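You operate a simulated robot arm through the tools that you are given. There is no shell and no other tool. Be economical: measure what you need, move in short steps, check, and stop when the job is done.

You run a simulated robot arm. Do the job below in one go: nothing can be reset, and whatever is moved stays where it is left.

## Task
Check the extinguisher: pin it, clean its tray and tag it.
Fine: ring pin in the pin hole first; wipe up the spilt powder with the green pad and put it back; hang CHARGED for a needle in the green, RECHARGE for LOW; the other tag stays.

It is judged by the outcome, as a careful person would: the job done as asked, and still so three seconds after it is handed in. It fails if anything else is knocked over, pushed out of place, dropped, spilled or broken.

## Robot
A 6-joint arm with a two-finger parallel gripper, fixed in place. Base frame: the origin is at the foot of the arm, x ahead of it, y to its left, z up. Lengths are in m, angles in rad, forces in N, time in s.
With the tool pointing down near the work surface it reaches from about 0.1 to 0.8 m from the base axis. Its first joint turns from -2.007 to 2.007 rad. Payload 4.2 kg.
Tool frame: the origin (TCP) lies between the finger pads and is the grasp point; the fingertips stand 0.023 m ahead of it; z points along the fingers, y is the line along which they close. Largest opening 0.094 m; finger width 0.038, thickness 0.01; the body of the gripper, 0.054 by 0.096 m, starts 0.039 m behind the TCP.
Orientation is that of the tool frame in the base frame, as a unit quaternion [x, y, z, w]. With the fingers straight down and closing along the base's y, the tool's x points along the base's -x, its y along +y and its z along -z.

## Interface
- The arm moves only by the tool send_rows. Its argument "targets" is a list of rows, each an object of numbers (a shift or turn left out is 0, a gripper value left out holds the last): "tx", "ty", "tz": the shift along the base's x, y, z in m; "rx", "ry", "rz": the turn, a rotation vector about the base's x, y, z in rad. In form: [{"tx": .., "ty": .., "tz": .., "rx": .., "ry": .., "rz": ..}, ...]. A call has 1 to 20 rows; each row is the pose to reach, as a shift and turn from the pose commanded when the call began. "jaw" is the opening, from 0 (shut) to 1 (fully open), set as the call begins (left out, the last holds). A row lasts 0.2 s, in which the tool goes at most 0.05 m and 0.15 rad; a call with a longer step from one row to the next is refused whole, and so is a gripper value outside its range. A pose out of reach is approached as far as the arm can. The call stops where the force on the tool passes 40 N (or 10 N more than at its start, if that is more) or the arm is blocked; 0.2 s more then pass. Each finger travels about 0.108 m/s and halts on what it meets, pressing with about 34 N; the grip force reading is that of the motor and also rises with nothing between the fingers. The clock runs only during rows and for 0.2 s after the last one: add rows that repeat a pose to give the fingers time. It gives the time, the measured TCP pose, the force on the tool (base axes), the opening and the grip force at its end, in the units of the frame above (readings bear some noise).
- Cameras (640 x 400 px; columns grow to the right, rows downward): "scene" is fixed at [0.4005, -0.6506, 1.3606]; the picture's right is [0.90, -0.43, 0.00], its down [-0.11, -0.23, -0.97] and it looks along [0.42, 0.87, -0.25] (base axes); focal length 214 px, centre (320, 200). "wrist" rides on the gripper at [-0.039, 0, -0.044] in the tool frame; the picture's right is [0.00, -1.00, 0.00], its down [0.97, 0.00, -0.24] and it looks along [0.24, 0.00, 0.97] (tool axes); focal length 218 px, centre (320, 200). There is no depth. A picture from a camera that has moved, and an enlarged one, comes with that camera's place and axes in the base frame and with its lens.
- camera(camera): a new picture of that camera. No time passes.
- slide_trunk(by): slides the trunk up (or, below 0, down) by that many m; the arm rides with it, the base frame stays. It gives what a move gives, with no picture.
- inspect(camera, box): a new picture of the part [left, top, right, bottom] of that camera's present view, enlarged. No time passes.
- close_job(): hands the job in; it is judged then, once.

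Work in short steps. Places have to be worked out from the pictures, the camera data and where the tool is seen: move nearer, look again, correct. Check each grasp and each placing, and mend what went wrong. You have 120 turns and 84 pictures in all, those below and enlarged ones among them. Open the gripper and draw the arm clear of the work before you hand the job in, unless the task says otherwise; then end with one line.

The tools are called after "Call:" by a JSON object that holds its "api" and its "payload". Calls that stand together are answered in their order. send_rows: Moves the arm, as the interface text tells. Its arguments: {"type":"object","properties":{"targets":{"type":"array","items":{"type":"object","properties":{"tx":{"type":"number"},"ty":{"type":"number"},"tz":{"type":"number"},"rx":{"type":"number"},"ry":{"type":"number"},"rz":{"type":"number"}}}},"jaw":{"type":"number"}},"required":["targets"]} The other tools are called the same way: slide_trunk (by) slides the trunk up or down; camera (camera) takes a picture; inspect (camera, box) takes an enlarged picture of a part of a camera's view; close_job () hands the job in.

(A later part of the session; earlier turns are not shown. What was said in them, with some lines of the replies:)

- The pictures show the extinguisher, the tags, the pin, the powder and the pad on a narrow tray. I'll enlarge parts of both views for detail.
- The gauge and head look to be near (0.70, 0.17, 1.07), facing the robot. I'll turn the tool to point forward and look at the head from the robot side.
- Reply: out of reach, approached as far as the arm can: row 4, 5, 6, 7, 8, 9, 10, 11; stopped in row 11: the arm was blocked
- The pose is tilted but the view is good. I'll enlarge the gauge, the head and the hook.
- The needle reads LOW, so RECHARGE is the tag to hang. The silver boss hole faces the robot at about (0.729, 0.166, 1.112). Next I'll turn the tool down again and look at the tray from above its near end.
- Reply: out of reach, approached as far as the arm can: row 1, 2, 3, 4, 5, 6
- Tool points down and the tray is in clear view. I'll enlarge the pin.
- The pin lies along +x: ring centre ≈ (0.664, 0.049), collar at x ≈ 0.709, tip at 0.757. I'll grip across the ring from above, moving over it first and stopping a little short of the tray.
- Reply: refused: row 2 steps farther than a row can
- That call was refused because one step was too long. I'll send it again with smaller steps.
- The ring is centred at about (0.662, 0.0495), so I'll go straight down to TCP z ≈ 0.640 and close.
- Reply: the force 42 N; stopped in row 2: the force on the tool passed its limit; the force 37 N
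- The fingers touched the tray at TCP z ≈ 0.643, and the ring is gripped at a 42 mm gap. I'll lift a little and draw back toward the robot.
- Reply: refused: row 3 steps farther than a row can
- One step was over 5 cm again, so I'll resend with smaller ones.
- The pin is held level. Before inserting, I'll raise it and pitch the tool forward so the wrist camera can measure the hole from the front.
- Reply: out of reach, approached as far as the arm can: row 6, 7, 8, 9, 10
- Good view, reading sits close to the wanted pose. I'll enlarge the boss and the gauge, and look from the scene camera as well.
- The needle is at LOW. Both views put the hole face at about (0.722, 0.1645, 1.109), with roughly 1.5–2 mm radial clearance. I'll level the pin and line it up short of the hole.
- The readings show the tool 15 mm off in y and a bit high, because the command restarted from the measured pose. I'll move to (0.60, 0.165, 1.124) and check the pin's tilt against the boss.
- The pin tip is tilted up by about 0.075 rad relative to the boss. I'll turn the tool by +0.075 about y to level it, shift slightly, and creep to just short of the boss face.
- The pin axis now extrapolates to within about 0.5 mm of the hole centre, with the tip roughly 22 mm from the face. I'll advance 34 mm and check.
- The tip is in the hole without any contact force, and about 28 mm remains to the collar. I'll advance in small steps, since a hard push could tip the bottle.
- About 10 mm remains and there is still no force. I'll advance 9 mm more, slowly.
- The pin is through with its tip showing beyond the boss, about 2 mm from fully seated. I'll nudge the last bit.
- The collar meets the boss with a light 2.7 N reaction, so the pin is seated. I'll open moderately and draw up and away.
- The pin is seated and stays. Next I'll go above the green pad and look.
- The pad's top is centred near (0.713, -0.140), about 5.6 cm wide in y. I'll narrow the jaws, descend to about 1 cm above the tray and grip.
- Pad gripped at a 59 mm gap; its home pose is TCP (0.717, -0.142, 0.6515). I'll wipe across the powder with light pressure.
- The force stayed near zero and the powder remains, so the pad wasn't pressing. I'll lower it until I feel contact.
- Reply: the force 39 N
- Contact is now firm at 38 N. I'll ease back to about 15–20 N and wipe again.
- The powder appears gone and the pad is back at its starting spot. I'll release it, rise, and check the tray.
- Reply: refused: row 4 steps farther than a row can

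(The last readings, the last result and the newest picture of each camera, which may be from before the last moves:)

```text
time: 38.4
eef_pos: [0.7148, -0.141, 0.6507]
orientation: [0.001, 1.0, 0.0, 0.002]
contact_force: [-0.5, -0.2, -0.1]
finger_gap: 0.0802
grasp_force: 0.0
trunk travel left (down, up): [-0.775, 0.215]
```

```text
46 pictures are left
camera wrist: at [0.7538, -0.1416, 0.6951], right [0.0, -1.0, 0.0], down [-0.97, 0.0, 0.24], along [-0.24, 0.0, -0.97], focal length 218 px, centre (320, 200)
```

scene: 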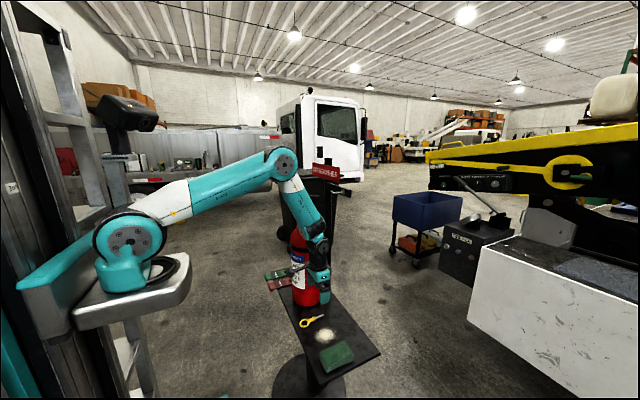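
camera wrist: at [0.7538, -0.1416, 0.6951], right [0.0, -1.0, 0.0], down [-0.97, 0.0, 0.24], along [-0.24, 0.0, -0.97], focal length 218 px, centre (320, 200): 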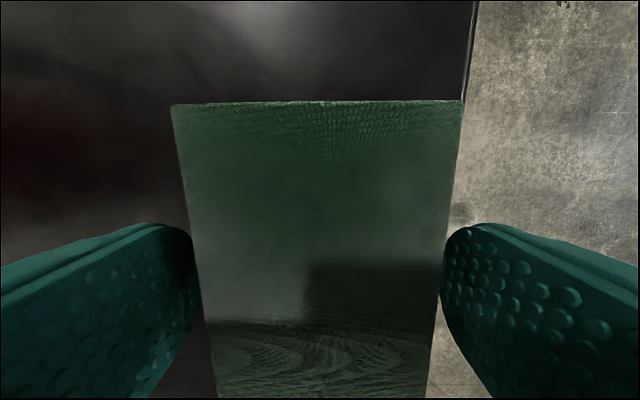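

The rise was refused because of a long step, so nothing moved after the release. I'll rise straight up first and check the tray.

Call:
{"api": "send_rows", "payload": {"targets": [{"tz": 0.03}, {"tz": 0.07}, {"tx": -0.01, "ty": 0.02, "tz": 0.11}, {"tx": -0.02, "ty": 0.05, "tz": 0.14}, {"tx": -0.03, "ty": 0.08, "tz": 0.17}, {"tx": -0.03, "ty": 0.1, "tz": 0.2}, {"tx": -0.03, "ty": 0.1, "tz": 0.2}]}}

Call:
{"api": "camera", "payload": {"camera": "wrist"}}

```text
time: 40.0
eef_pos: [0.6846, -0.0423, 0.8517]
orientation: [0.001, 1.0, 0.0, 0.003]
contact_force: [0.4, -0.2, -0.1]
finger_gap: 0.0801
grasp_force: 0.1
trunk travel left (down, up): [-0.775, 0.215]
```

```text
45 pictures are left
camera wrist: at [0.7242, -0.0416, 0.8953], right [0.0, -1.0, 0.0], down [-0.97, 0.0, 0.24], along [-0.24, 0.0, -0.97], focal length 218 px, centre (320, 200)
```

wrist: 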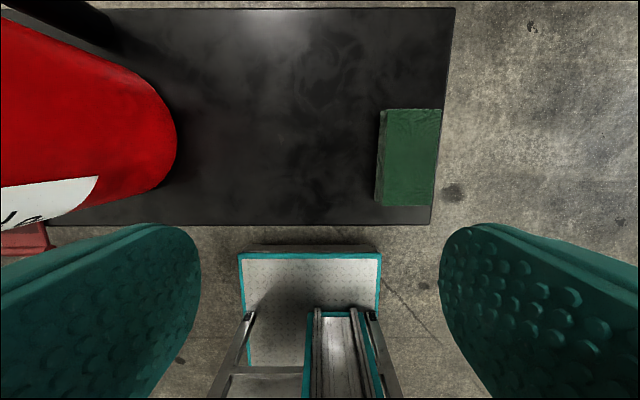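

The tray is clean and the pad is back. Next I'll swing round in front of the bottle to view the tags at (≈0.6–0.7, 0.36).

Call:
{"api": "send_rows", "payload": {"targets": [{"tx": -0.045}, {"tx": -0.09, "ty": 0.01}, {"tx": -0.135, "ty": 0.03}, {"tx": -0.165, "ty": 0.065}, {"tx": -0.18, "ty": 0.105}, {"tx": -0.19, "ty": 0.15}, {"tx": -0.19, "ty": 0.195}, {"tx": -0.19, "ty": 0.24}, {"tx": -0.19, "ty": 0.285}, {"tx": -0.18, "ty": 0.325}, {"tx": -0.165, "ty": 0.365}, {"tx": -0.14, "ty": 0.4}, {"tx": -0.1, "ty": 0.41}, {"tx": -0.07, "ty": 0.41}, {"tx": -0.07, "ty": 0.41}]}}

Call:
{"api": "camera", "payload": {"camera": "wrist"}}

Call:
{"api": "inspect", "payload": {"camera": "scene", "box": [250, 240, 310, 310]}}

```text
time: 43.2
eef_pos: [0.6128, 0.3677, 0.8529]
orientation: [0.001, 1.0, 0.0, 0.002]
contact_force: [0.2, 0.2, 0.6]
finger_gap: 0.0798
grasp_force: 0.1
trunk travel left (down, up): [-0.775, 0.215]
```

```text
44 pictures are left
camera wrist: at [0.6537, 0.3679, 0.8958], right [0.0, -1.0, 0.0], down [-0.97, 0.0, 0.24], along [-0.24, 0.0, -0.97], focal length 218 px, centre (320, 200)
```

wrist: 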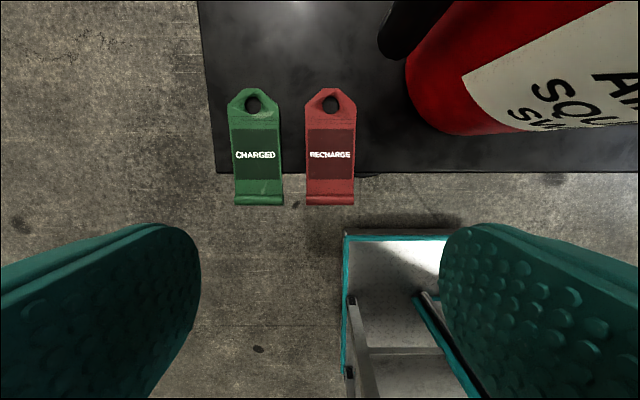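

```text
5.71 times, centred on (280, 275) of scene
camera zoom: at [0.4005, -0.6506, 1.3606], right [0.9, -0.43, 0.0], down [-0.11, -0.23, -0.97], along [0.42, 0.87, -0.25], focal length 1226 px, centre (549, -229)
```

zoom: 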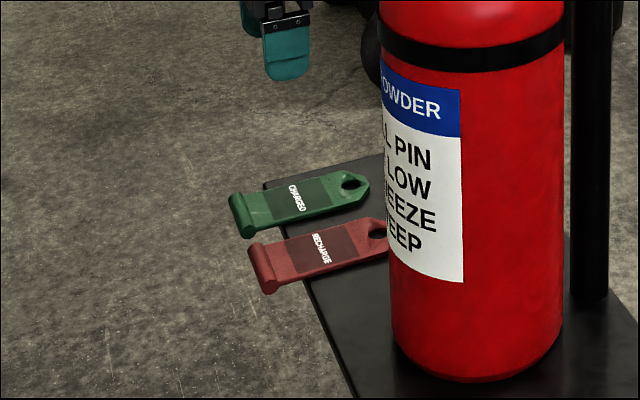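

The RECHARGE tag's thick end bar overhangs the tray edge (bar x ≈ 0.588, centre y ≈ 0.3555, 6 cm wide). I'll go lower first and look again before gripping across its sides.

Call:
{"api": "send_rows", "payload": {"jaw": 0.8, "targets": [{"tx": -0.01, "ty": -0.006, "tz": -0.04}, {"tx": -0.02, "ty": -0.012, "tz": -0.08}, {"tx": -0.021, "ty": -0.0122, "tz": -0.12}, {"tx": -0.021, "ty": -0.0122, "tz": -0.15}, {"tx": -0.021, "ty": -0.0122, "tz": -0.15}]}}

Call:
{"api": "camera", "payload": {"camera": "wrist"}}

Call:
{"api": "inspect", "payload": {"camera": "scene", "box": [260, 250, 310, 300]}}

```text
time: 44.4
eef_pos: [0.5933, 0.3572, 0.6987]
orientation: [0.001, 1.0, 0.0, 0.001]
contact_force: [0.5, -1.1, 0.7]
finger_gap: 0.0754
grasp_force: 0.0
trunk travel left (down, up): [-0.775, 0.215]
```

```text
42 pictures are left
camera wrist: at [0.6335, 0.3578, 0.7438], right [0.0, -1.0, 0.0], down [-0.97, 0.0, 0.24], along [-0.24, 0.0, -0.97], focal length 218 px, centre (320, 200)
```

wrist: 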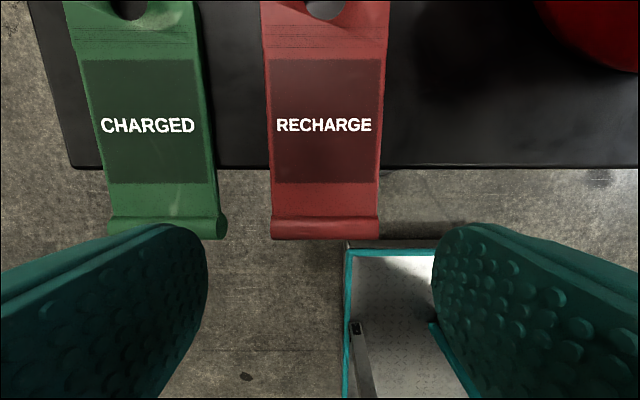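

```text
8.00 times, centred on (285, 275) of scene
camera zoom: at [0.4005, -0.6506, 1.3606], right [0.9, -0.43, 0.0], down [-0.11, -0.23, -0.97], along [0.42, 0.87, -0.25], focal length 1716 px, centre (600, -400)
```

zoom: 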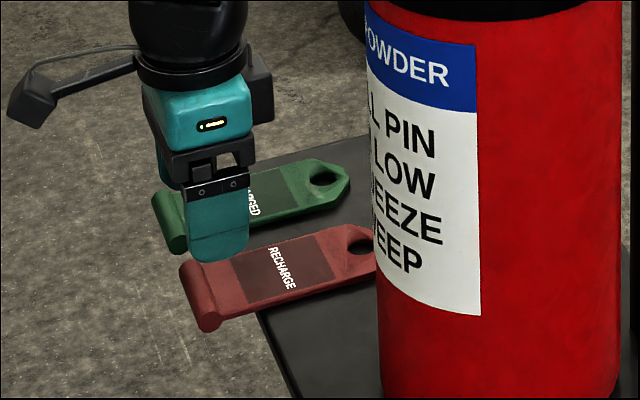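

The bar is centred at about (0.589, 0.3555), with a 24 mm gap to the green tag. I'll narrow the jaws to 70 mm, centre, descend and close.

Call:
{"api": "send_rows", "payload": {"jaw": 0.74, "targets": [{"tx": -0.001, "ty": -0.002}, {"tx": -0.001, "ty": -0.002}, {"tx": -0.001, "ty": -0.002, "tz": -0.025}, {"tx": -0.001, "ty": -0.002, "tz": -0.05}, {"tx": -0.001, "ty": -0.002, "tz": -0.068}, {"tx": -0.001, "ty": -0.002, "tz": -0.068}]}}

Call:
{"api": "inspect", "payload": {"camera": "scene", "box": [260, 250, 310, 300]}}

Call:
{"api": "camera", "payload": {"camera": "wrist"}}

```text
time: 45.8
eef_pos: [0.5803, 0.3372, 0.647]
orientation: [0.001, 1.0, 0.0, 0.001]
contact_force: [-0.5, 0.0, -0.5]
finger_gap: 0.0697
grasp_force: 0.1
out of reach, approached as far as the arm can: row 3, 4, 5, 6
trunk travel left (down, up): [-0.775, 0.215]
```

```text
8.00 times, centred on (285, 275) of scene
camera zoom: at [0.4005, -0.6506, 1.3606], right [0.9, -0.43, 0.0], down [-0.11, -0.23, -0.97], along [0.42, 0.87, -0.25], focal length 1716 px, centre (600, -400)
```

zoom: 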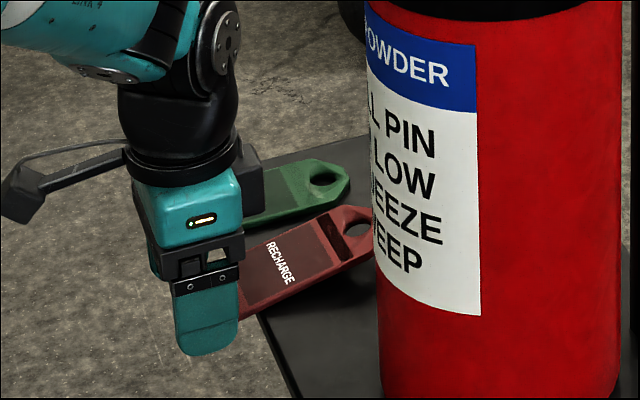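

```text
39 pictures are left
camera wrist: at [0.6193, 0.3377, 0.6919], right [0.0, -1.0, 0.0], down [-0.97, 0.0, 0.24], along [-0.24, 0.0, -0.97], focal length 218 px, centre (320, 200)
```

wrist: 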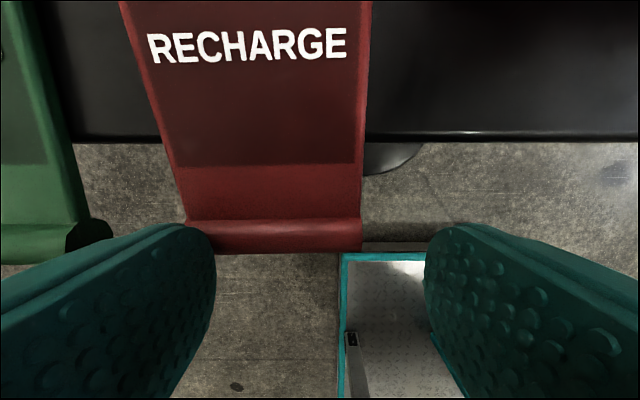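

That pose was out of reach, so the tool drifted to y = 0.337 and one finger pressed on the bar, tilting the tag. I'll back straight up along the way it came.

Call:
{"api": "send_rows", "payload": {"targets": [{"tz": 0.012}, {"tx": 0.002, "ty": 0.005, "tz": 0.03}, {"tx": 0.01, "ty": 0.015, "tz": 0.06}, {"tx": 0.01, "ty": 0.018, "tz": 0.1}, {"tx": 0.01, "ty": 0.018, "tz": 0.14}, {"tx": 0.01, "ty": 0.018, "tz": 0.18}, {"tx": 0.01, "ty": 0.018, "tz": 0.18}]}}

Call:
{"api": "camera", "payload": {"camera": "wrist"}}

```text
time: 47.4
eef_pos: [0.5919, 0.3539, 0.8295]
orientation: [0.001, 1.0, 0.0, 0.002]
contact_force: [0.4, 0.6, 0.2]
finger_gap: 0.0694
grasp_force: 0.2
trunk travel left (down, up): [-0.775, 0.215]
```

```text
38 pictures are left
camera wrist: at [0.6328, 0.3539, 0.8742], right [0.0, -1.0, 0.0], down [-0.97, 0.0, 0.24], along [-0.24, 0.0, -0.97], focal length 218 px, centre (320, 200)
```

wrist: 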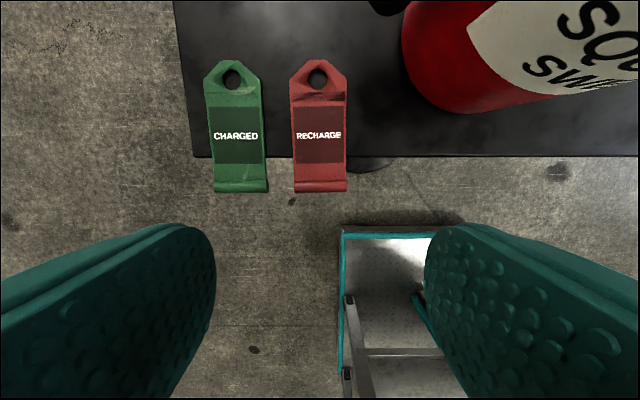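

The tag settled back in place. To extend my low reach I'll raise the tool and then slide the trunk down 0.2 m.

Call:
{"api": "send_rows", "payload": {"targets": [{"tz": 0.045}, {"tz": 0.09}, {"tz": 0.13}, {"tz": 0.13}]}}

Call:
{"api": "slide_trunk", "payload": {"by": -0.2}}

Call:
{"api": "camera", "payload": {"camera": "wrist"}}

```text
time: 48.4
eef_pos: [0.5934, 0.3564, 0.9568]
orientation: [0.0, 1.0, 0.0, 0.002]
contact_force: [0.2, -0.8, 0.7]
finger_gap: 0.0698
grasp_force: 0.0
trunk travel left (down, up): [-0.775, 0.215]
```

```text
time: 50.6
eef_pos: [0.593, 0.3559, 0.759]
orientation: [0.002, 1.0, -0.001, 0.003]
contact_force: [-0.1, -0.2, 0.1]
finger_gap: 0.0695
grasp_force: 0.1
trunk travel left (down, up): [-0.575, 0.415]
```

```text
37 pictures are left
camera wrist: at [0.6328, 0.3558, 0.8026], right [0.0, -1.0, 0.0], down [-0.97, 0.0, 0.24], along [-0.24, 0.0, -0.97], focal length 218 px, centre (320, 200)
```

wrist: 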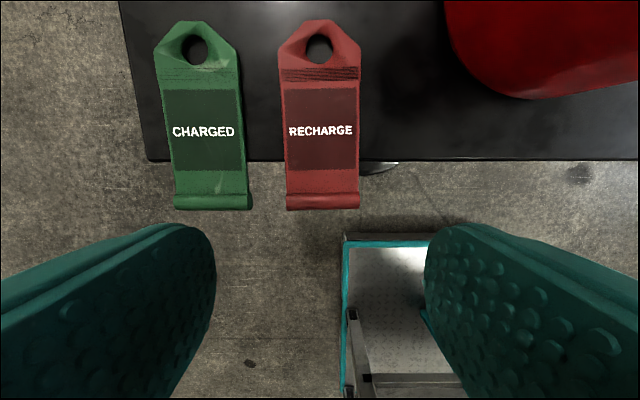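

The tag bar is now centred at (0.589, 0.3535). I'll descend again, checking that the pose holds.

Call:
{"api": "send_rows", "payload": {"targets": [{"tx": -0.001, "ty": -0.0022, "tz": -0.03}, {"tx": -0.001, "ty": -0.0022, "tz": -0.065}, {"tx": -0.001, "ty": -0.0022, "tz": -0.09}, {"tx": -0.001, "ty": -0.0022, "tz": -0.09}]}}

Call:
{"api": "camera", "payload": {"camera": "wrist"}}

```text
time: 51.6
eef_pos: [0.5915, 0.3512, 0.6697]
orientation: [0.001, 1.0, 0.0, 0.002]
contact_force: [-0.7, 0.5, 1.0]
finger_gap: 0.0698
grasp_force: 0.1
trunk travel left (down, up): [-0.575, 0.415]
```

```text
36 pictures are left
camera wrist: at [0.6315, 0.3519, 0.7134], right [0.0, -1.0, 0.0], down [-0.97, 0.0, 0.24], along [-0.24, 0.0, -0.97], focal length 218 px, centre (320, 200)
```

wrist: 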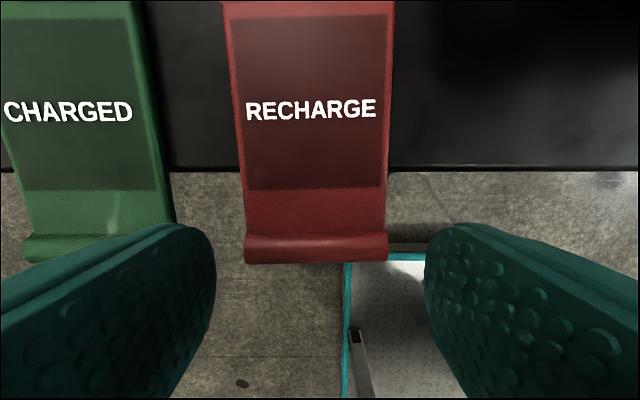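

Reach is fine now. The bar sits about 1.5 mm to +y of the jaw centre, so I'll correct that, descend to 0.632 and close.

Call:
{"api": "send_rows", "payload": {"targets": [{"ty": 0.0015, "tz": -0.012}, {"ty": 0.0015, "tz": -0.026}, {"ty": 0.0015, "tz": -0.037}, {"ty": 0.0015, "tz": -0.037}]}}

Call:
{"api": "inspect", "payload": {"camera": "scene", "box": [260, 250, 310, 300]}}

```text
time: 52.6
eef_pos: [0.5931, 0.3552, 0.6311]
orientation: [0.0, 1.0, 0.001, 0.002]
contact_force: [-0.1, -0.2, -0.9]
finger_gap: 0.0699
grasp_force: 0.1
trunk travel left (down, up): [-0.575, 0.415]
```

```text
8.00 times, centred on (285, 275) of scene
camera zoom: at [0.4005, -0.6506, 1.3606], right [0.9, -0.43, 0.0], down [-0.11, -0.23, -0.97], along [0.42, 0.87, -0.25], focal length 1716 px, centre (600, -400)
```

zoom: 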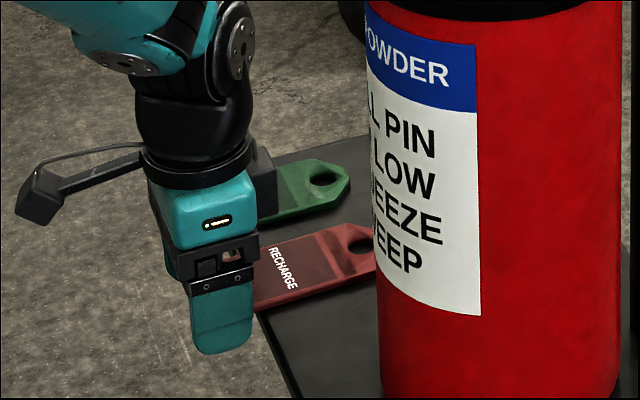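

The fingers now straddle the tag with no contact, so I'll close.

Call:
{"api": "send_rows", "payload": {"jaw": 0, "targets": [{}, {}, {}, {}]}}

Call:
{"api": "send_rows", "payload": {"targets": [{"tz": 0.015}, {"tz": 0.04}, {"tz": 0.08}, {"tz": 0.12}, {"tx": -0.03, "tz": 0.15}, {"tx": -0.06, "tz": 0.18}, {"tx": -0.06, "tz": 0.18}]}}

Call:
{"api": "camera", "payload": {"camera": "wrist"}}

Call:
{"api": "inspect", "payload": {"camera": "scene", "box": [240, 220, 310, 300]}}

```text
time: 53.6
eef_pos: [0.5931, 0.355, 0.6316]
orientation: [0.002, 1.0, 0.0, 0.002]
contact_force: [0.8, 0.4, -0.3]
finger_gap: 0.0601
grasp_force: 33.6
trunk travel left (down, up): [-0.575, 0.415]
```

```text
time: 55.2
eef_pos: [0.5292, 0.3546, 0.8099]
orientation: [0.001, 1.0, 0.0, 0.002]
contact_force: [0.3, -0.1, -0.1]
finger_gap: 0.0604
grasp_force: 33.7
trunk travel left (down, up): [-0.575, 0.415]
```

```text
34 pictures are left
camera wrist: at [0.5682, 0.355, 0.8548], right [0.0, -1.0, 0.0], down [-0.97, 0.0, 0.24], along [-0.24, 0.0, -0.97], focal length 218 px, centre (320, 200)
```

wrist: 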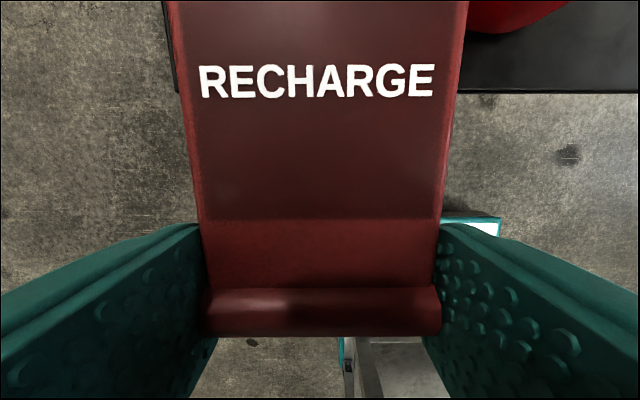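

```text
5.00 times, centred on (275, 260) of scene
camera zoom: at [0.4005, -0.6506, 1.3606], right [0.9, -0.43, 0.0], down [-0.11, -0.23, -0.97], along [0.42, 0.87, -0.25], focal length 1072 px, centre (545, -100)
```

zoom: 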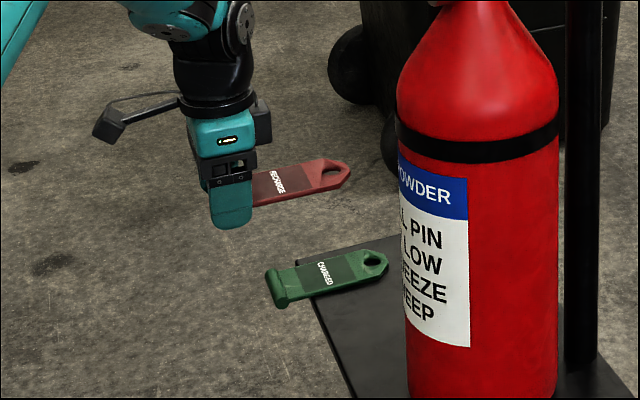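

The tag is held squarely and the green tag is untouched. I'll move clear in front of the bottle and pitch the tool forward so the tag stands upright with its hole on top.

Call:
{"api": "send_rows", "payload": {"targets": [{"tx": -0.015, "ty": -0.01, "tz": 0.03}, {"tx": -0.03, "ty": -0.03, "tz": 0.06}, {"tx": -0.045, "ty": -0.055, "tz": 0.09, "ry": -0.1}, {"tx": -0.055, "ty": -0.08, "tz": 0.12, "ry": -0.2}, {"tx": -0.065, "ty": -0.11, "tz": 0.145, "ry": -0.32}, {"tx": -0.07, "ty": -0.14, "tz": 0.17, "ry": -0.45}, {"tx": -0.07, "ty": -0.17, "tz": 0.19, "ry": -0.58}, {"tx": -0.07, "ty": -0.2, "tz": 0.205, "ry": -0.71}, {"tx": -0.07, "ty": -0.23, "tz": 0.215, "ry": -0.84}, {"tx": -0.07, "ty": -0.26, "tz": 0.22, "ry": -0.97}, {"tx": -0.07, "ty": -0.29, "tz": 0.225, "ry": -1.1}, {"tx": -0.07, "ty": -0.31, "tz": 0.23, "ry": -1.23}, {"tx": -0.07, "ty": -0.325, "tz": 0.24, "ry": -1.36}, {"tx": -0.065, "ty": -0.325, "tz": 0.24, "ry": -1.48}, {"tx": -0.06, "ty": -0.325, "tz": 0.24, "ry": -1.5708}, {"tx": -0.06, "ty": -0.325, "tz": 0.24, "ry": -1.5708}]}}

Call:
{"api": "camera", "payload": {"camera": "wrist"}}

Call:
{"api": "camera", "payload": {"camera": "scene"}}

```text
time: 58.6
eef_pos: [0.5403, 0.1005, 1.1069]
orientation: [-0.001, 0.708, 0.003, 0.706]
contact_force: [-0.4, 0.1, -0.6]
finger_gap: 0.0599
grasp_force: 34.2
out of reach, approached as far as the arm can: row 10, 11, 12, 13, 14, 15, 16
trunk travel left (down, up): [-0.575, 0.415]
```

```text
32 pictures are left
camera wrist: at [0.4968, 0.1008, 1.1457], right [0.01, -1.0, 0.0], down [-0.24, 0.0, -0.97], along [0.97, 0.01, -0.24], focal length 218 px, centre (320, 200)
```

wrist: 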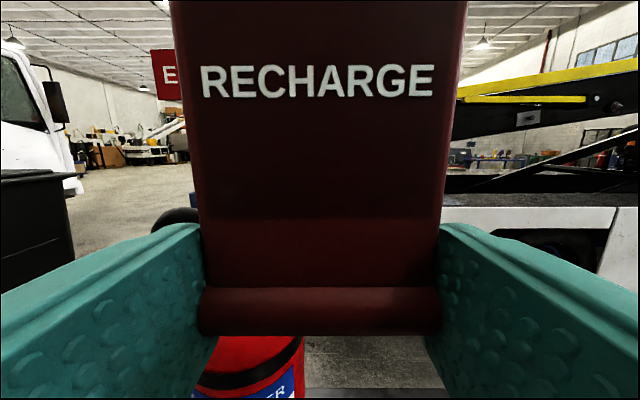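

```text
31 pictures are left
```

scene: 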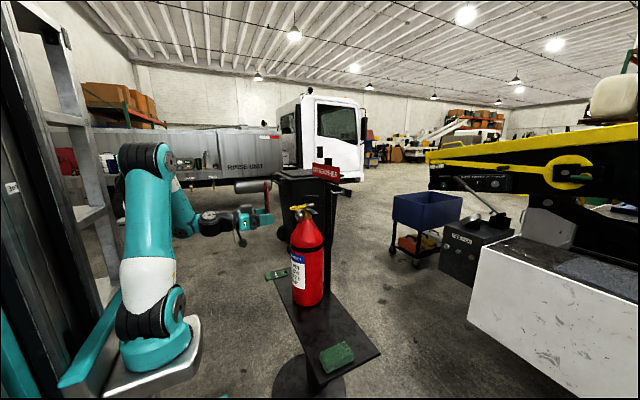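

The tool points straight forward with the tag upright. I'll shift to the -y side so the wrist camera can see the peg past the tag and fix its position.

Call:
{"api": "send_rows", "payload": {"targets": [{"tx": 0.005, "ty": -0.04}, {"tx": 0.01, "ty": -0.08}, {"tx": 0.02, "ty": -0.12}, {"tx": 0.03, "ty": -0.16}, {"tx": 0.045, "ty": -0.2}, {"tx": 0.06, "ty": -0.235}, {"tx": 0.08, "ty": -0.25}, {"tx": 0.08, "ty": -0.25}]}}

Call:
{"api": "camera", "payload": {"camera": "wrist"}}

Call:
{"api": "inspect", "payload": {"camera": "scene", "box": [290, 150, 370, 220]}}

```text
time: 60.4
eef_pos: [0.6293, -0.1516, 1.1158]
orientation: [0.0, 0.705, 0.002, 0.709]
contact_force: [-0.6, -0.7, -1.0]
finger_gap: 0.0602
grasp_force: 34.2
out of reach, approached as far as the arm can: row 1, 2, 3, 4, 5, 6, 7, 8
trunk travel left (down, up): [-0.575, 0.415]
```

```text
30 pictures are left
camera wrist: at [0.5849, -0.1505, 1.1547], right [0.0, -1.0, 0.0], down [-0.24, 0.0, -0.97], along [0.97, 0.0, -0.24], focal length 218 px, centre (320, 200)
```

wrist: 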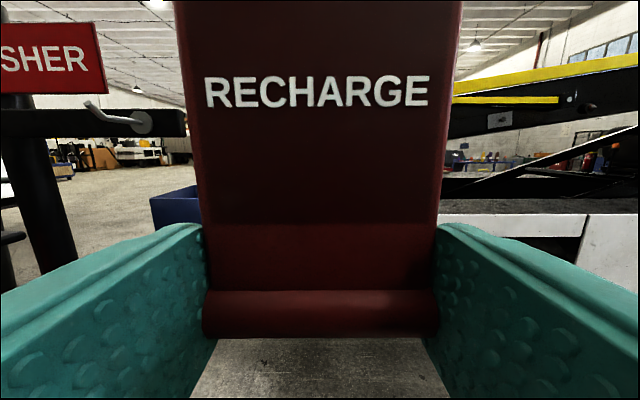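

```text
5.71 times, centred on (330, 185) of scene
camera zoom: at [0.4005, -0.6506, 1.3606], right [0.9, -0.43, 0.0], down [-0.11, -0.23, -0.97], along [0.42, 0.87, -0.25], focal length 1226 px, centre (263, 286)
```

zoom: 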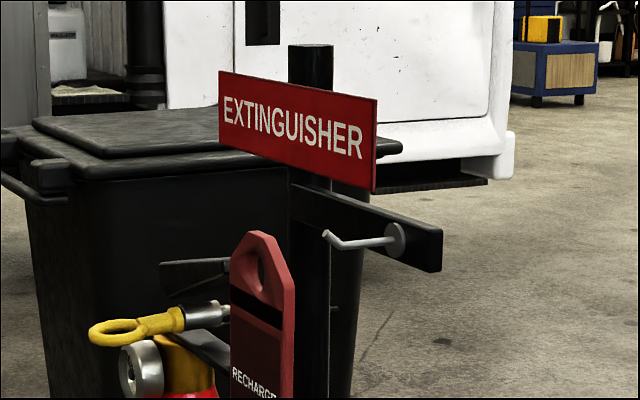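

The peg is in view beside the sign. I'll enlarge it, and the scene view of tag and peg.

Call:
{"api": "inspect", "payload": {"camera": "wrist", "box": [70, 70, 190, 150]}}

Call:
{"api": "inspect", "payload": {"camera": "scene", "box": [310, 170, 350, 200]}}

```text
5.00 times, centred on (130, 110) of wrist
camera zoom: at [0.5849, -0.1505, 1.1547], right [0.0, -1.0, 0.0], down [-0.24, 0.0, -0.97], along [0.97, 0.0, -0.24], focal length 1091 px, centre (1270, 650)
```

zoom: 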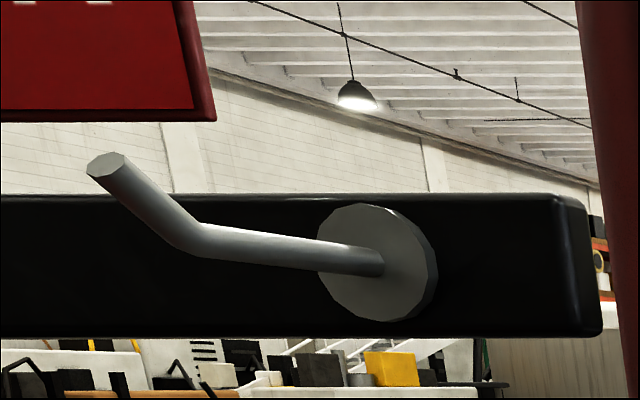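

```text
13.33 times, centred on (330, 185) of scene
camera zoom: at [0.4005, -0.6506, 1.3606], right [0.9, -0.43, 0.0], down [-0.11, -0.23, -0.97], along [0.42, 0.87, -0.25], focal length 2860 px, centre (187, 400)
```

zoom: 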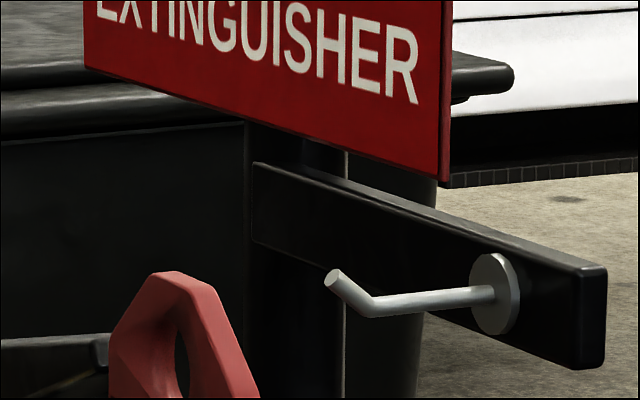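

Peg solved: straight part at y ≈ 0.0375, z ≈ 1.180, x 0.788–0.825, with an upturned tip at (0.775, 0.038, 1.190). The bottle's lever ends at y ≈ 0.085 near x 0.75, too close for a straight approach. I'll roll the tool 0.35 rad so the gripper stays on the -y side while the hole still lines up.

Call:
{"api": "send_rows", "payload": {"targets": [{"tx": 0.01, "ty": 0.01, "rx": -0.12}, {"tx": 0.02, "ty": 0.03, "tz": -0.01, "rx": -0.24}, {"tx": 0.03, "ty": 0.06, "tz": -0.02, "rx": -0.35}, {"tx": 0.03, "ty": 0.1, "tz": -0.025, "rx": -0.35}, {"tx": 0.03, "ty": 0.135, "tz": -0.025, "rx": -0.35}, {"tx": 0.03, "ty": 0.1525, "tz": -0.025, "rx": -0.35}, {"tx": 0.03, "ty": 0.1525, "tz": -0.025, "rx": -0.35}]}}

Call:
{"api": "inspect", "payload": {"camera": "scene", "box": [280, 150, 360, 220]}}

Call:
{"api": "camera", "payload": {"camera": "wrist"}}

```text
time: 62.0
eef_pos: [0.6574, 0.0024, 1.0883]
orientation: [-0.122, 0.695, -0.122, 0.698]
contact_force: [0.1, 0.7, -0.5]
finger_gap: 0.0599
grasp_force: 34.0
trunk travel left (down, up): [-0.575, 0.415]
```

```text
5.71 times, centred on (320, 185) of scene
camera zoom: at [0.4005, -0.6506, 1.3606], right [0.9, -0.43, 0.0], down [-0.11, -0.23, -0.97], along [0.42, 0.87, -0.25], focal length 1226 px, centre (320, 286)
```

zoom: 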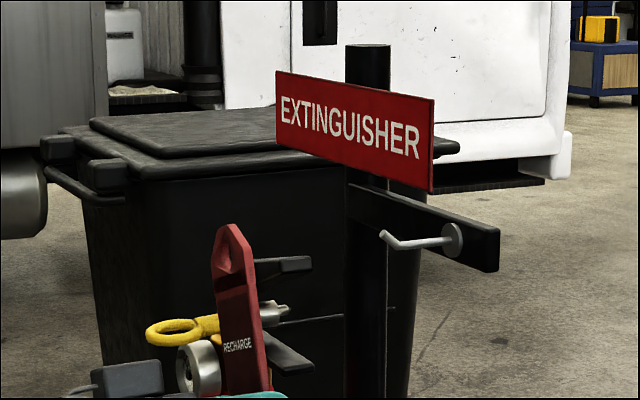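

```text
25 pictures are left
camera wrist: at [0.614, 0.015, 1.1249], right [0.0, -0.94, 0.34], down [-0.24, -0.33, -0.91], along [0.97, -0.08, -0.22], focal length 218 px, centre (320, 200)
```

wrist: 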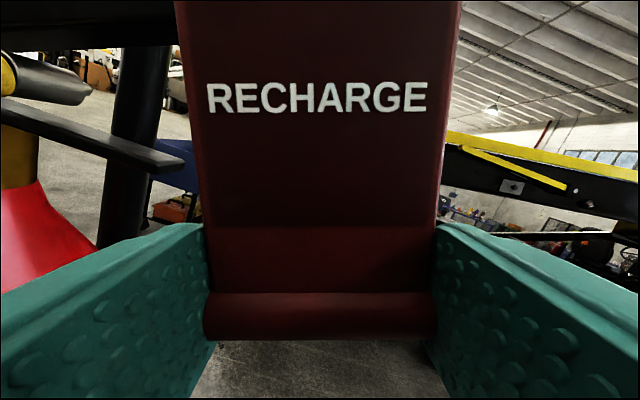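

Reading matches the plan, and the lower lever tip is left of the tag in the wrist view. I'll enlarge the scene view to check the hole against the peg.

Call:
{"api": "inspect", "payload": {"camera": "scene", "box": [300, 170, 345, 205]}}

```text
11.43 times, centred on (322, 188) of scene
camera zoom: at [0.4005, -0.6506, 1.3606], right [0.9, -0.43, 0.0], down [-0.11, -0.23, -0.97], along [0.42, 0.87, -0.25], focal length 2451 px, centre (291, 343)
```

zoom: 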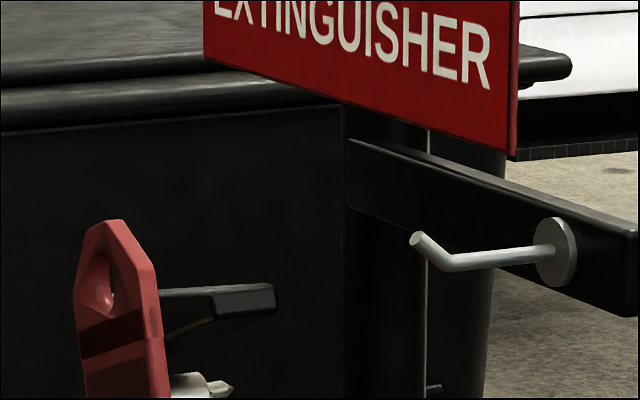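

The hole is at about (0.665, 0.039, 1.188), and in the same view the peg axis sits near z 1.183–1.184 with its tip at 1.193. I'll advance to just short of the tip with the hole at z ≈ 1.191.

Call:
{"api": "send_rows", "payload": {"targets": [{"tx": 0.03, "ty": -0.001, "tz": 0.003}, {"tx": 0.055, "ty": -0.001, "tz": 0.003}, {"tx": 0.075, "ty": -0.001, "tz": 0.003}, {"tx": 0.09, "ty": -0.001, "tz": 0.003}, {"tx": 0.09, "ty": -0.001, "tz": 0.003}]}}

Call:
{"api": "inspect", "payload": {"camera": "scene", "box": [310, 175, 340, 200]}}

Call:
{"api": "camera", "payload": {"camera": "wrist"}}

```text
time: 63.2
eef_pos: [0.7479, 0.0019, 1.0905]
orientation: [-0.123, 0.695, -0.122, 0.698]
contact_force: [-0.7, -0.5, 0.1]
finger_gap: 0.0599
grasp_force: 34.3
trunk travel left (down, up): [-0.575, 0.415]
```

```text
16.00 times, centred on (325, 188) of scene
camera zoom: at [0.4005, -0.6506, 1.3606], right [0.9, -0.43, 0.0], down [-0.11, -0.23, -0.97], along [0.42, 0.87, -0.25], focal length 3432 px, centre (240, 400)
```

zoom: 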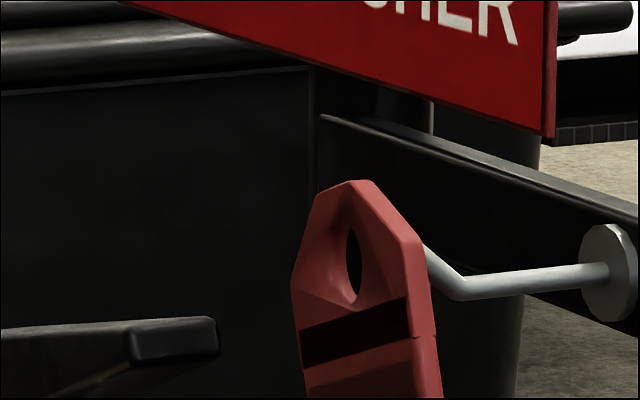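

```text
22 pictures are left
camera wrist: at [0.7052, 0.0158, 1.1278], right [0.0, -0.94, 0.34], down [-0.24, -0.33, -0.91], along [0.97, -0.08, -0.22], focal length 218 px, centre (320, 200)
```

wrist: 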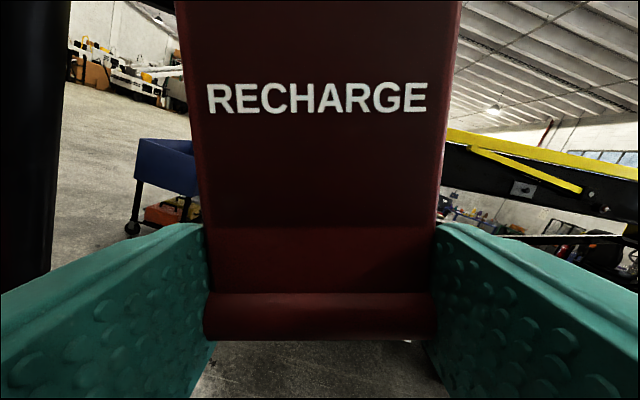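

The tag sits just in front of the tip. I'll enlarge further to judge the hole relative to the tip.

Call:
{"api": "inspect", "payload": {"camera": "scene", "box": [322, 180, 338, 194]}}

```text
16.00 times, centred on (330, 187) of scene
camera zoom: at [0.4005, -0.6506, 1.3606], right [0.9, -0.43, 0.0], down [-0.11, -0.23, -0.97], along [0.42, 0.87, -0.25], focal length 3432 px, centre (160, 408)
```

zoom: 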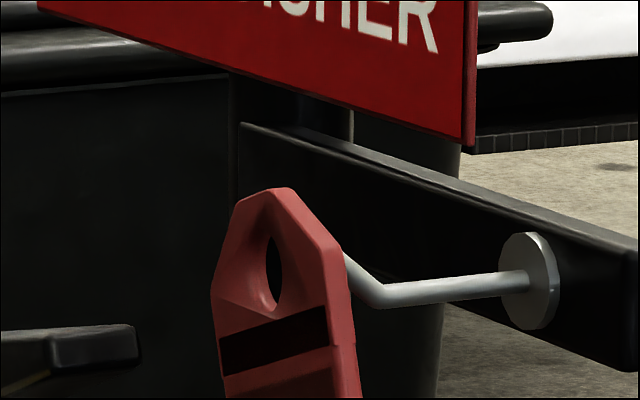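

My checks put the hole within about 2 mm of the tip vertically and well within its clearance sideways. I'll advance 20 mm in small steps and watch the force.

Call:
{"api": "send_rows", "payload": {"targets": [{"tx": 0.005, "tz": -0.001}, {"tx": 0.009, "tz": -0.001}, {"tx": 0.013, "tz": -0.001}, {"tx": 0.017, "tz": -0.001}, {"tx": 0.02, "tz": -0.001}, {"tx": 0.02, "tz": -0.001}]}}

Call:
{"api": "inspect", "payload": {"camera": "scene", "box": [322, 180, 338, 194]}}

```text
time: 64.6
eef_pos: [0.7693, 0.0019, 1.09]
orientation: [-0.123, 0.695, -0.121, 0.698]
contact_force: [-0.5, -0.5, -0.6]
finger_gap: 0.0604
grasp_force: 34.0
trunk travel left (down, up): [-0.575, 0.415]
```

```text
16.00 times, centred on (330, 187) of scene
camera zoom: at [0.4005, -0.6506, 1.3606], right [0.9, -0.43, 0.0], down [-0.11, -0.23, -0.97], along [0.42, 0.87, -0.25], focal length 3432 px, centre (160, 408)
```

zoom: 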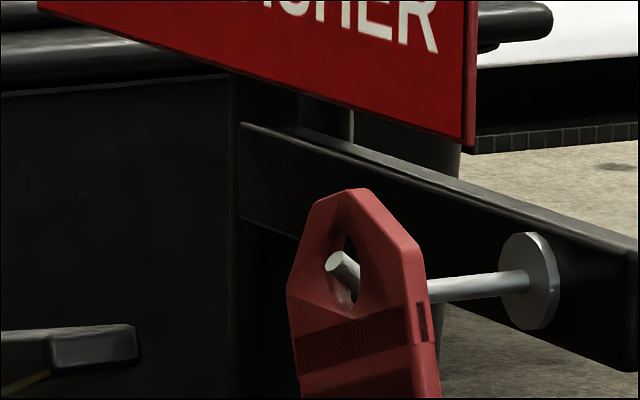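

The peg's tip has come cleanly through the hole. I'll continue along the straight part, lowering slightly.

Call:
{"api": "send_rows", "payload": {"targets": [{"tx": 0.005, "tz": -0.002}, {"tx": 0.01, "tz": -0.004}, {"tx": 0.015, "tz": -0.006}, {"tx": 0.02, "tz": -0.007}, {"tx": 0.02, "tz": -0.007}]}}

Call:
{"api": "inspect", "payload": {"camera": "scene", "box": [322, 180, 338, 194]}}

```text
time: 65.8
eef_pos: [0.7876, 0.0021, 1.0825]
orientation: [-0.122, 0.695, -0.121, 0.698]
contact_force: [0.0, 0.2, -0.1]
finger_gap: 0.0599
grasp_force: 34.3
trunk travel left (down, up): [-0.575, 0.415]
```

```text
16.00 times, centred on (330, 187) of scene
camera zoom: at [0.4005, -0.6506, 1.3606], right [0.9, -0.43, 0.0], down [-0.11, -0.23, -0.97], along [0.42, 0.87, -0.25], focal length 3432 px, centre (160, 408)
```

zoom: 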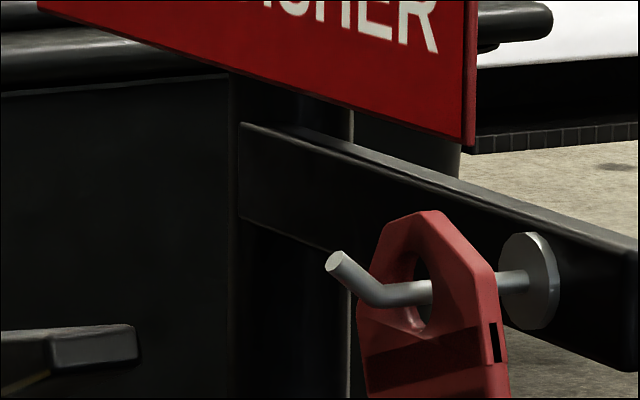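

The tag is on the straight part of the peg. I'll lower gently until the hole's top rests on the peg.

Call:
{"api": "send_rows", "payload": {"targets": [{"tx": 0.002, "tz": -0.002}, {"tx": 0.003, "tz": -0.004}, {"tx": 0.003, "tz": -0.006}, {"tx": 0.003, "tz": -0.006}]}}

Call:
{"api": "inspect", "payload": {"camera": "scene", "box": [322, 180, 338, 194]}}

```text
time: 66.8
eef_pos: [0.7911, 0.0019, 1.0772]
orientation: [-0.123, 0.695, -0.121, 0.698]
contact_force: [1.0, -0.2, -0.3]
finger_gap: 0.0601
grasp_force: 34.2
trunk travel left (down, up): [-0.575, 0.415]
```

```text
16.00 times, centred on (330, 187) of scene
camera zoom: at [0.4005, -0.6506, 1.3606], right [0.9, -0.43, 0.0], down [-0.11, -0.23, -0.97], along [0.42, 0.87, -0.25], focal length 3432 px, centre (160, 408)
```

zoom: 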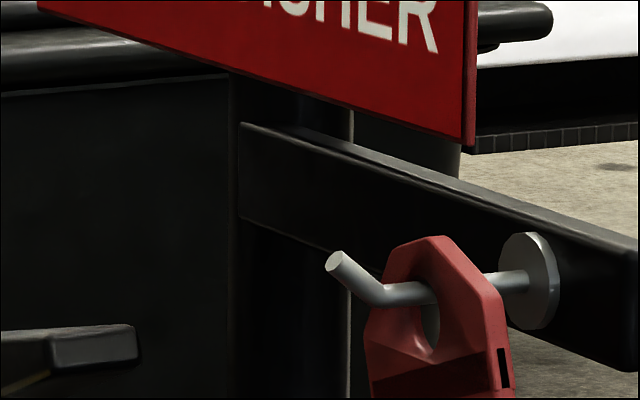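

The peg is near the hole's top edge. I'll lower a few more millimetres to feel contact.

Call:
{"api": "send_rows", "payload": {"targets": [{"tz": -0.0015}, {"tz": -0.003}, {"tz": -0.003}]}}

```text
time: 67.6
eef_pos: [0.7902, 0.0024, 1.0737]
orientation: [-0.123, 0.694, -0.121, 0.699]
contact_force: [1.6, 0.5, 7.5]
finger_gap: 0.0603
grasp_force: 34.1
trunk travel left (down, up): [-0.575, 0.415]
```

The peg now carries the tag, with 7.5 N upward on the tool. I'll open fully, then ease the tool upright toward +y so the tag settles to vertical instead of swinging.

Call:
{"api": "send_rows", "payload": {"jaw": 0.8, "targets": [{}, {}, {}]}}

Call:
{"api": "inspect", "payload": {"camera": "scene", "box": [300, 170, 350, 230]}}

```text
time: 68.4
eef_pos: [0.7906, 0.0019, 1.0735]
orientation: [-0.123, 0.695, -0.122, 0.698]
contact_force: [-0.2, 1.2, 0.1]
finger_gap: 0.0751
grasp_force: 0.0
trunk travel left (down, up): [-0.575, 0.415]
```

```text
6.67 times, centred on (325, 200) of scene
camera zoom: at [0.4005, -0.6506, 1.3606], right [0.9, -0.43, 0.0], down [-0.11, -0.23, -0.97], along [0.42, 0.87, -0.25], focal length 1430 px, centre (287, 200)
```

zoom: 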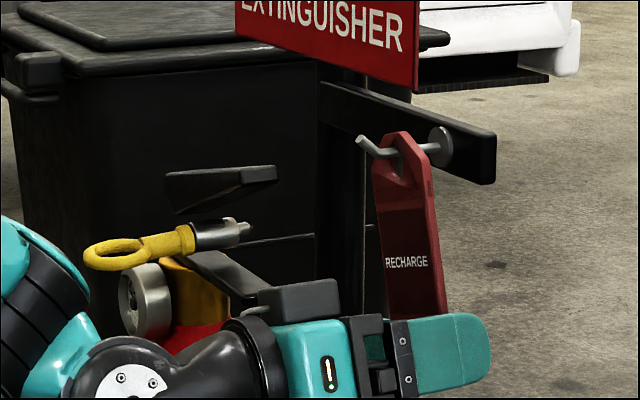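

The tag is hanging on the peg and leaning lightly on the +y finger. I'll ease the tool upright and toward +y.

Call:
{"api": "send_rows", "payload": {"jaw": 1, "targets": [{}, {"ty": 0.003, "rx": 0.06}, {"ty": 0.006, "rx": 0.12}, {"ty": 0.009, "rx": 0.18}, {"ty": 0.013, "rx": 0.24}, {"ty": 0.016, "rx": 0.3}, {"ty": 0.016, "rx": 0.3}, {"ty": 0.016, "rx": 0.3}]}}

Call:
{"api": "inspect", "payload": {"camera": "scene", "box": [300, 170, 350, 230]}}

Call:
{"api": "camera", "payload": {"camera": "wrist"}}

```text
time: 70.2
eef_pos: [0.791, 0.0189, 1.0743]
orientation: [-0.017, 0.705, -0.016, 0.708]
contact_force: [0.4, -0.2, -0.2]
finger_gap: 0.0938
grasp_force: 0.0
trunk travel left (down, up): [-0.575, 0.415]
```

```text
6.67 times, centred on (325, 200) of scene
camera zoom: at [0.4005, -0.6506, 1.3606], right [0.9, -0.43, 0.0], down [-0.11, -0.23, -0.97], along [0.42, 0.87, -0.25], focal length 1430 px, centre (287, 200)
```

zoom: 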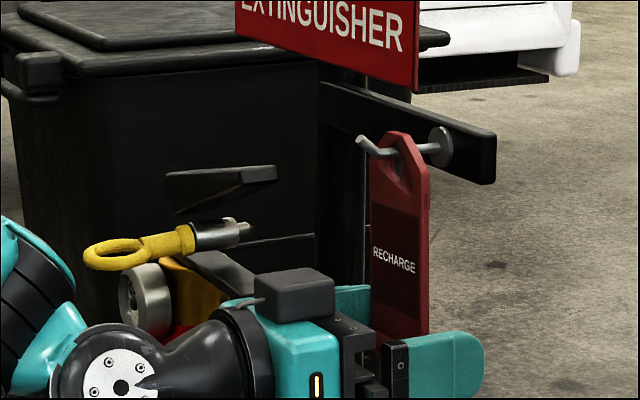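

```text
15 pictures are left
camera wrist: at [0.7472, 0.0204, 1.1129], right [0.0, -1.0, 0.05], down [-0.24, -0.05, -0.97], along [0.97, -0.01, -0.24], focal length 218 px, centre (320, 200)
```

wrist: 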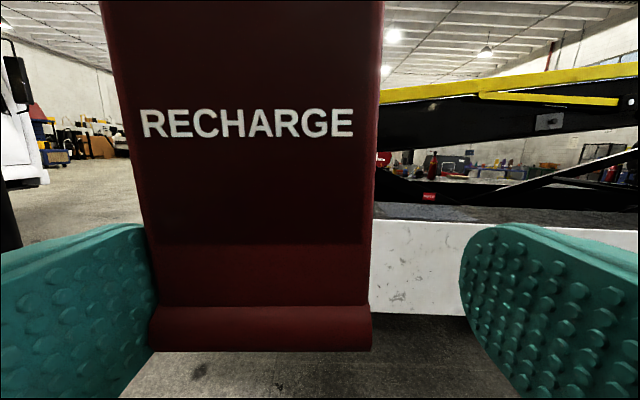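

The tag hangs almost vertical, just touching the +y finger. I'll shift 4 mm more to free it and then retreat straight back.

Call:
{"api": "send_rows", "payload": {"targets": [{"ty": 0.004}, {"ty": 0.004}, {"tx": -0.01, "ty": 0.004}, {"tx": -0.025, "ty": 0.004}, {"tx": -0.04, "ty": 0.003}, {"tx": -0.055, "ty": 0.0}, {"tx": -0.075, "ty": -0.01}, {"tx": -0.1, "ty": -0.025}, {"tx": -0.13, "ty": -0.045}, {"tx": -0.16, "ty": -0.07}, {"tx": -0.16, "ty": -0.07}]}}

Call:
{"api": "inspect", "payload": {"camera": "scene", "box": [300, 170, 350, 230]}}

Call:
{"api": "camera", "payload": {"camera": "wrist"}}

```text
time: 72.6
eef_pos: [0.6463, -0.0493, 1.0823]
orientation: [-0.017, 0.706, -0.017, 0.708]
contact_force: [1.1, 0.1, -0.2]
finger_gap: 0.0939
grasp_force: 0.0
out of reach, approached as far as the arm can: row 10, 11
trunk travel left (down, up): [-0.575, 0.415]
```

```text
6.67 times, centred on (325, 200) of scene
camera zoom: at [0.4005, -0.6506, 1.3606], right [0.9, -0.43, 0.0], down [-0.11, -0.23, -0.97], along [0.42, 0.87, -0.25], focal length 1430 px, centre (287, 200)
```

zoom: 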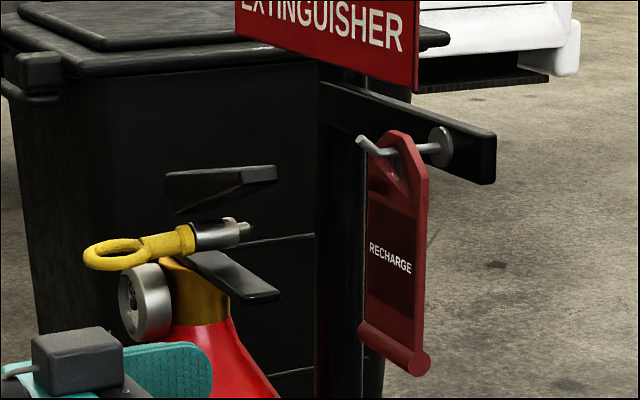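

```text
13 pictures are left
camera wrist: at [0.6026, -0.0472, 1.1223], right [0.0, -1.0, 0.05], down [-0.24, -0.05, -0.97], along [0.97, -0.01, -0.24], focal length 218 px, centre (320, 200)
```

wrist: 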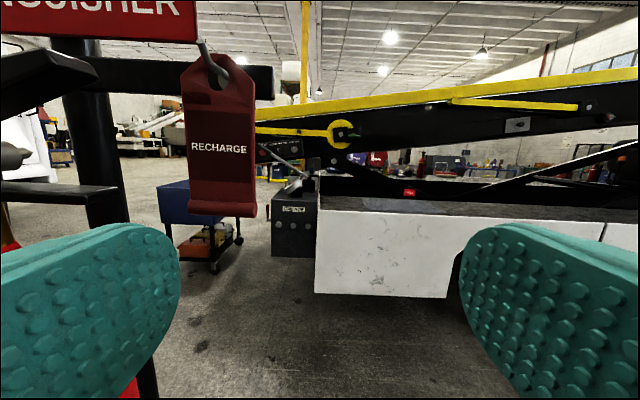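

The RECHARGE tag hangs on its own. I'll draw the arm clear, turn the tool down, and make a last check.

Call:
{"api": "send_rows", "payload": {"targets": [{"ty": -0.04, "tz": 0.01}, {"ty": -0.08, "tz": 0.02, "ry": 0.12}, {"tx": -0.005, "ty": -0.11, "tz": 0.04, "ry": 0.26}, {"tx": -0.01, "ty": -0.13, "tz": 0.06, "ry": 0.4}, {"tx": -0.015, "ty": -0.15, "tz": 0.08, "ry": 0.54}, {"tx": -0.02, "ty": -0.16, "tz": 0.1, "ry": 0.68}, {"tx": -0.03, "ty": -0.17, "tz": 0.12, "ry": 0.82}, {"tx": -0.04, "ty": -0.17, "tz": 0.14, "ry": 0.96}, {"tx": -0.05, "ty": -0.17, "tz": 0.16, "ry": 1.1}, {"tx": -0.06, "ty": -0.17, "tz": 0.17, "ry": 1.24}, {"tx": -0.07, "ty": -0.17, "tz": 0.18, "ry": 1.38}, {"tx": -0.08, "ty": -0.17, "tz": 0.18, "ry": 1.5}, {"tx": -0.1, "ty": -0.17, "tz": 0.18, "ry": 1.55}, {"tx": -0.1, "ty": -0.17, "tz": 0.18, "ry": 1.55}]}}

Call:
{"api": "camera", "payload": {"camera": "scene"}}

Call:
{"api": "inspect", "payload": {"camera": "scene", "box": [250, 160, 390, 390]}}

Call:
{"api": "inspect", "payload": {"camera": "scene", "box": [290, 165, 350, 225]}}

```text
time: 75.6
eef_pos: [0.5488, -0.2201, 1.2604]
orientation: [-0.025, 1.0, 0.0, 0.012]
contact_force: [0.2, -0.6, 0.2]
finger_gap: 0.094
grasp_force: 0.0
out of reach, approached as far as the arm can: row 10, 11, 12, 13
trunk travel left (down, up): [-0.575, 0.415]
```

```text
12 pictures are left
```

scene: 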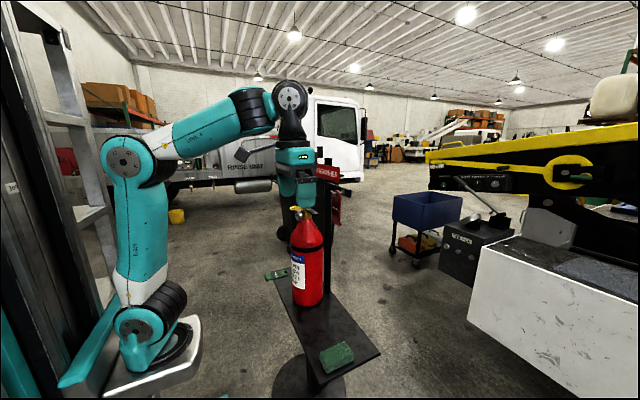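

```text
1.74 times, centred on (320, 275) of scene
camera zoom: at [0.4005, -0.6506, 1.3606], right [0.9, -0.43, 0.0], down [-0.11, -0.23, -0.97], along [0.42, 0.87, -0.25], focal length 373 px, centre (320, 70)
```

zoom: 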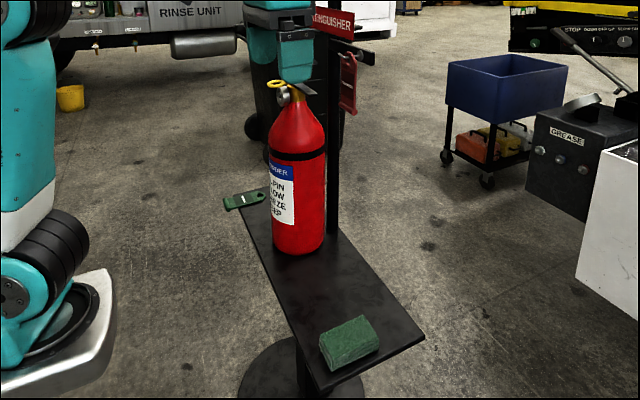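

```text
6.67 times, centred on (320, 195) of scene
camera zoom: at [0.4005, -0.6506, 1.3606], right [0.9, -0.43, 0.0], down [-0.11, -0.23, -0.97], along [0.42, 0.87, -0.25], focal length 1430 px, centre (320, 233)
```

zoom: 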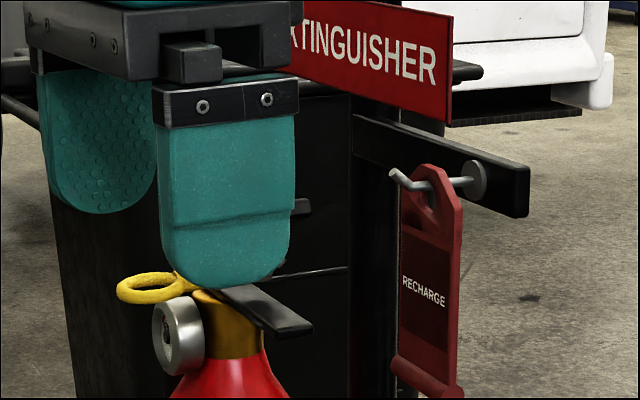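

All checks pass: the pin is seated, the tray is clean, the pad is back, RECHARGE hangs still, CHARGED hasn't moved, and the arm is clear. I'm handing in.

Call:
{"api": "close_job", "payload": {}}

```text
The job is handed in.
```

I handed the job in with everything done: the ring pin is fully in its hole, the spilt powder is wiped up and the green pad is back in its place. The needle read LOW, so RECHARGE hangs on the hook, and CHARGED stays where it was.
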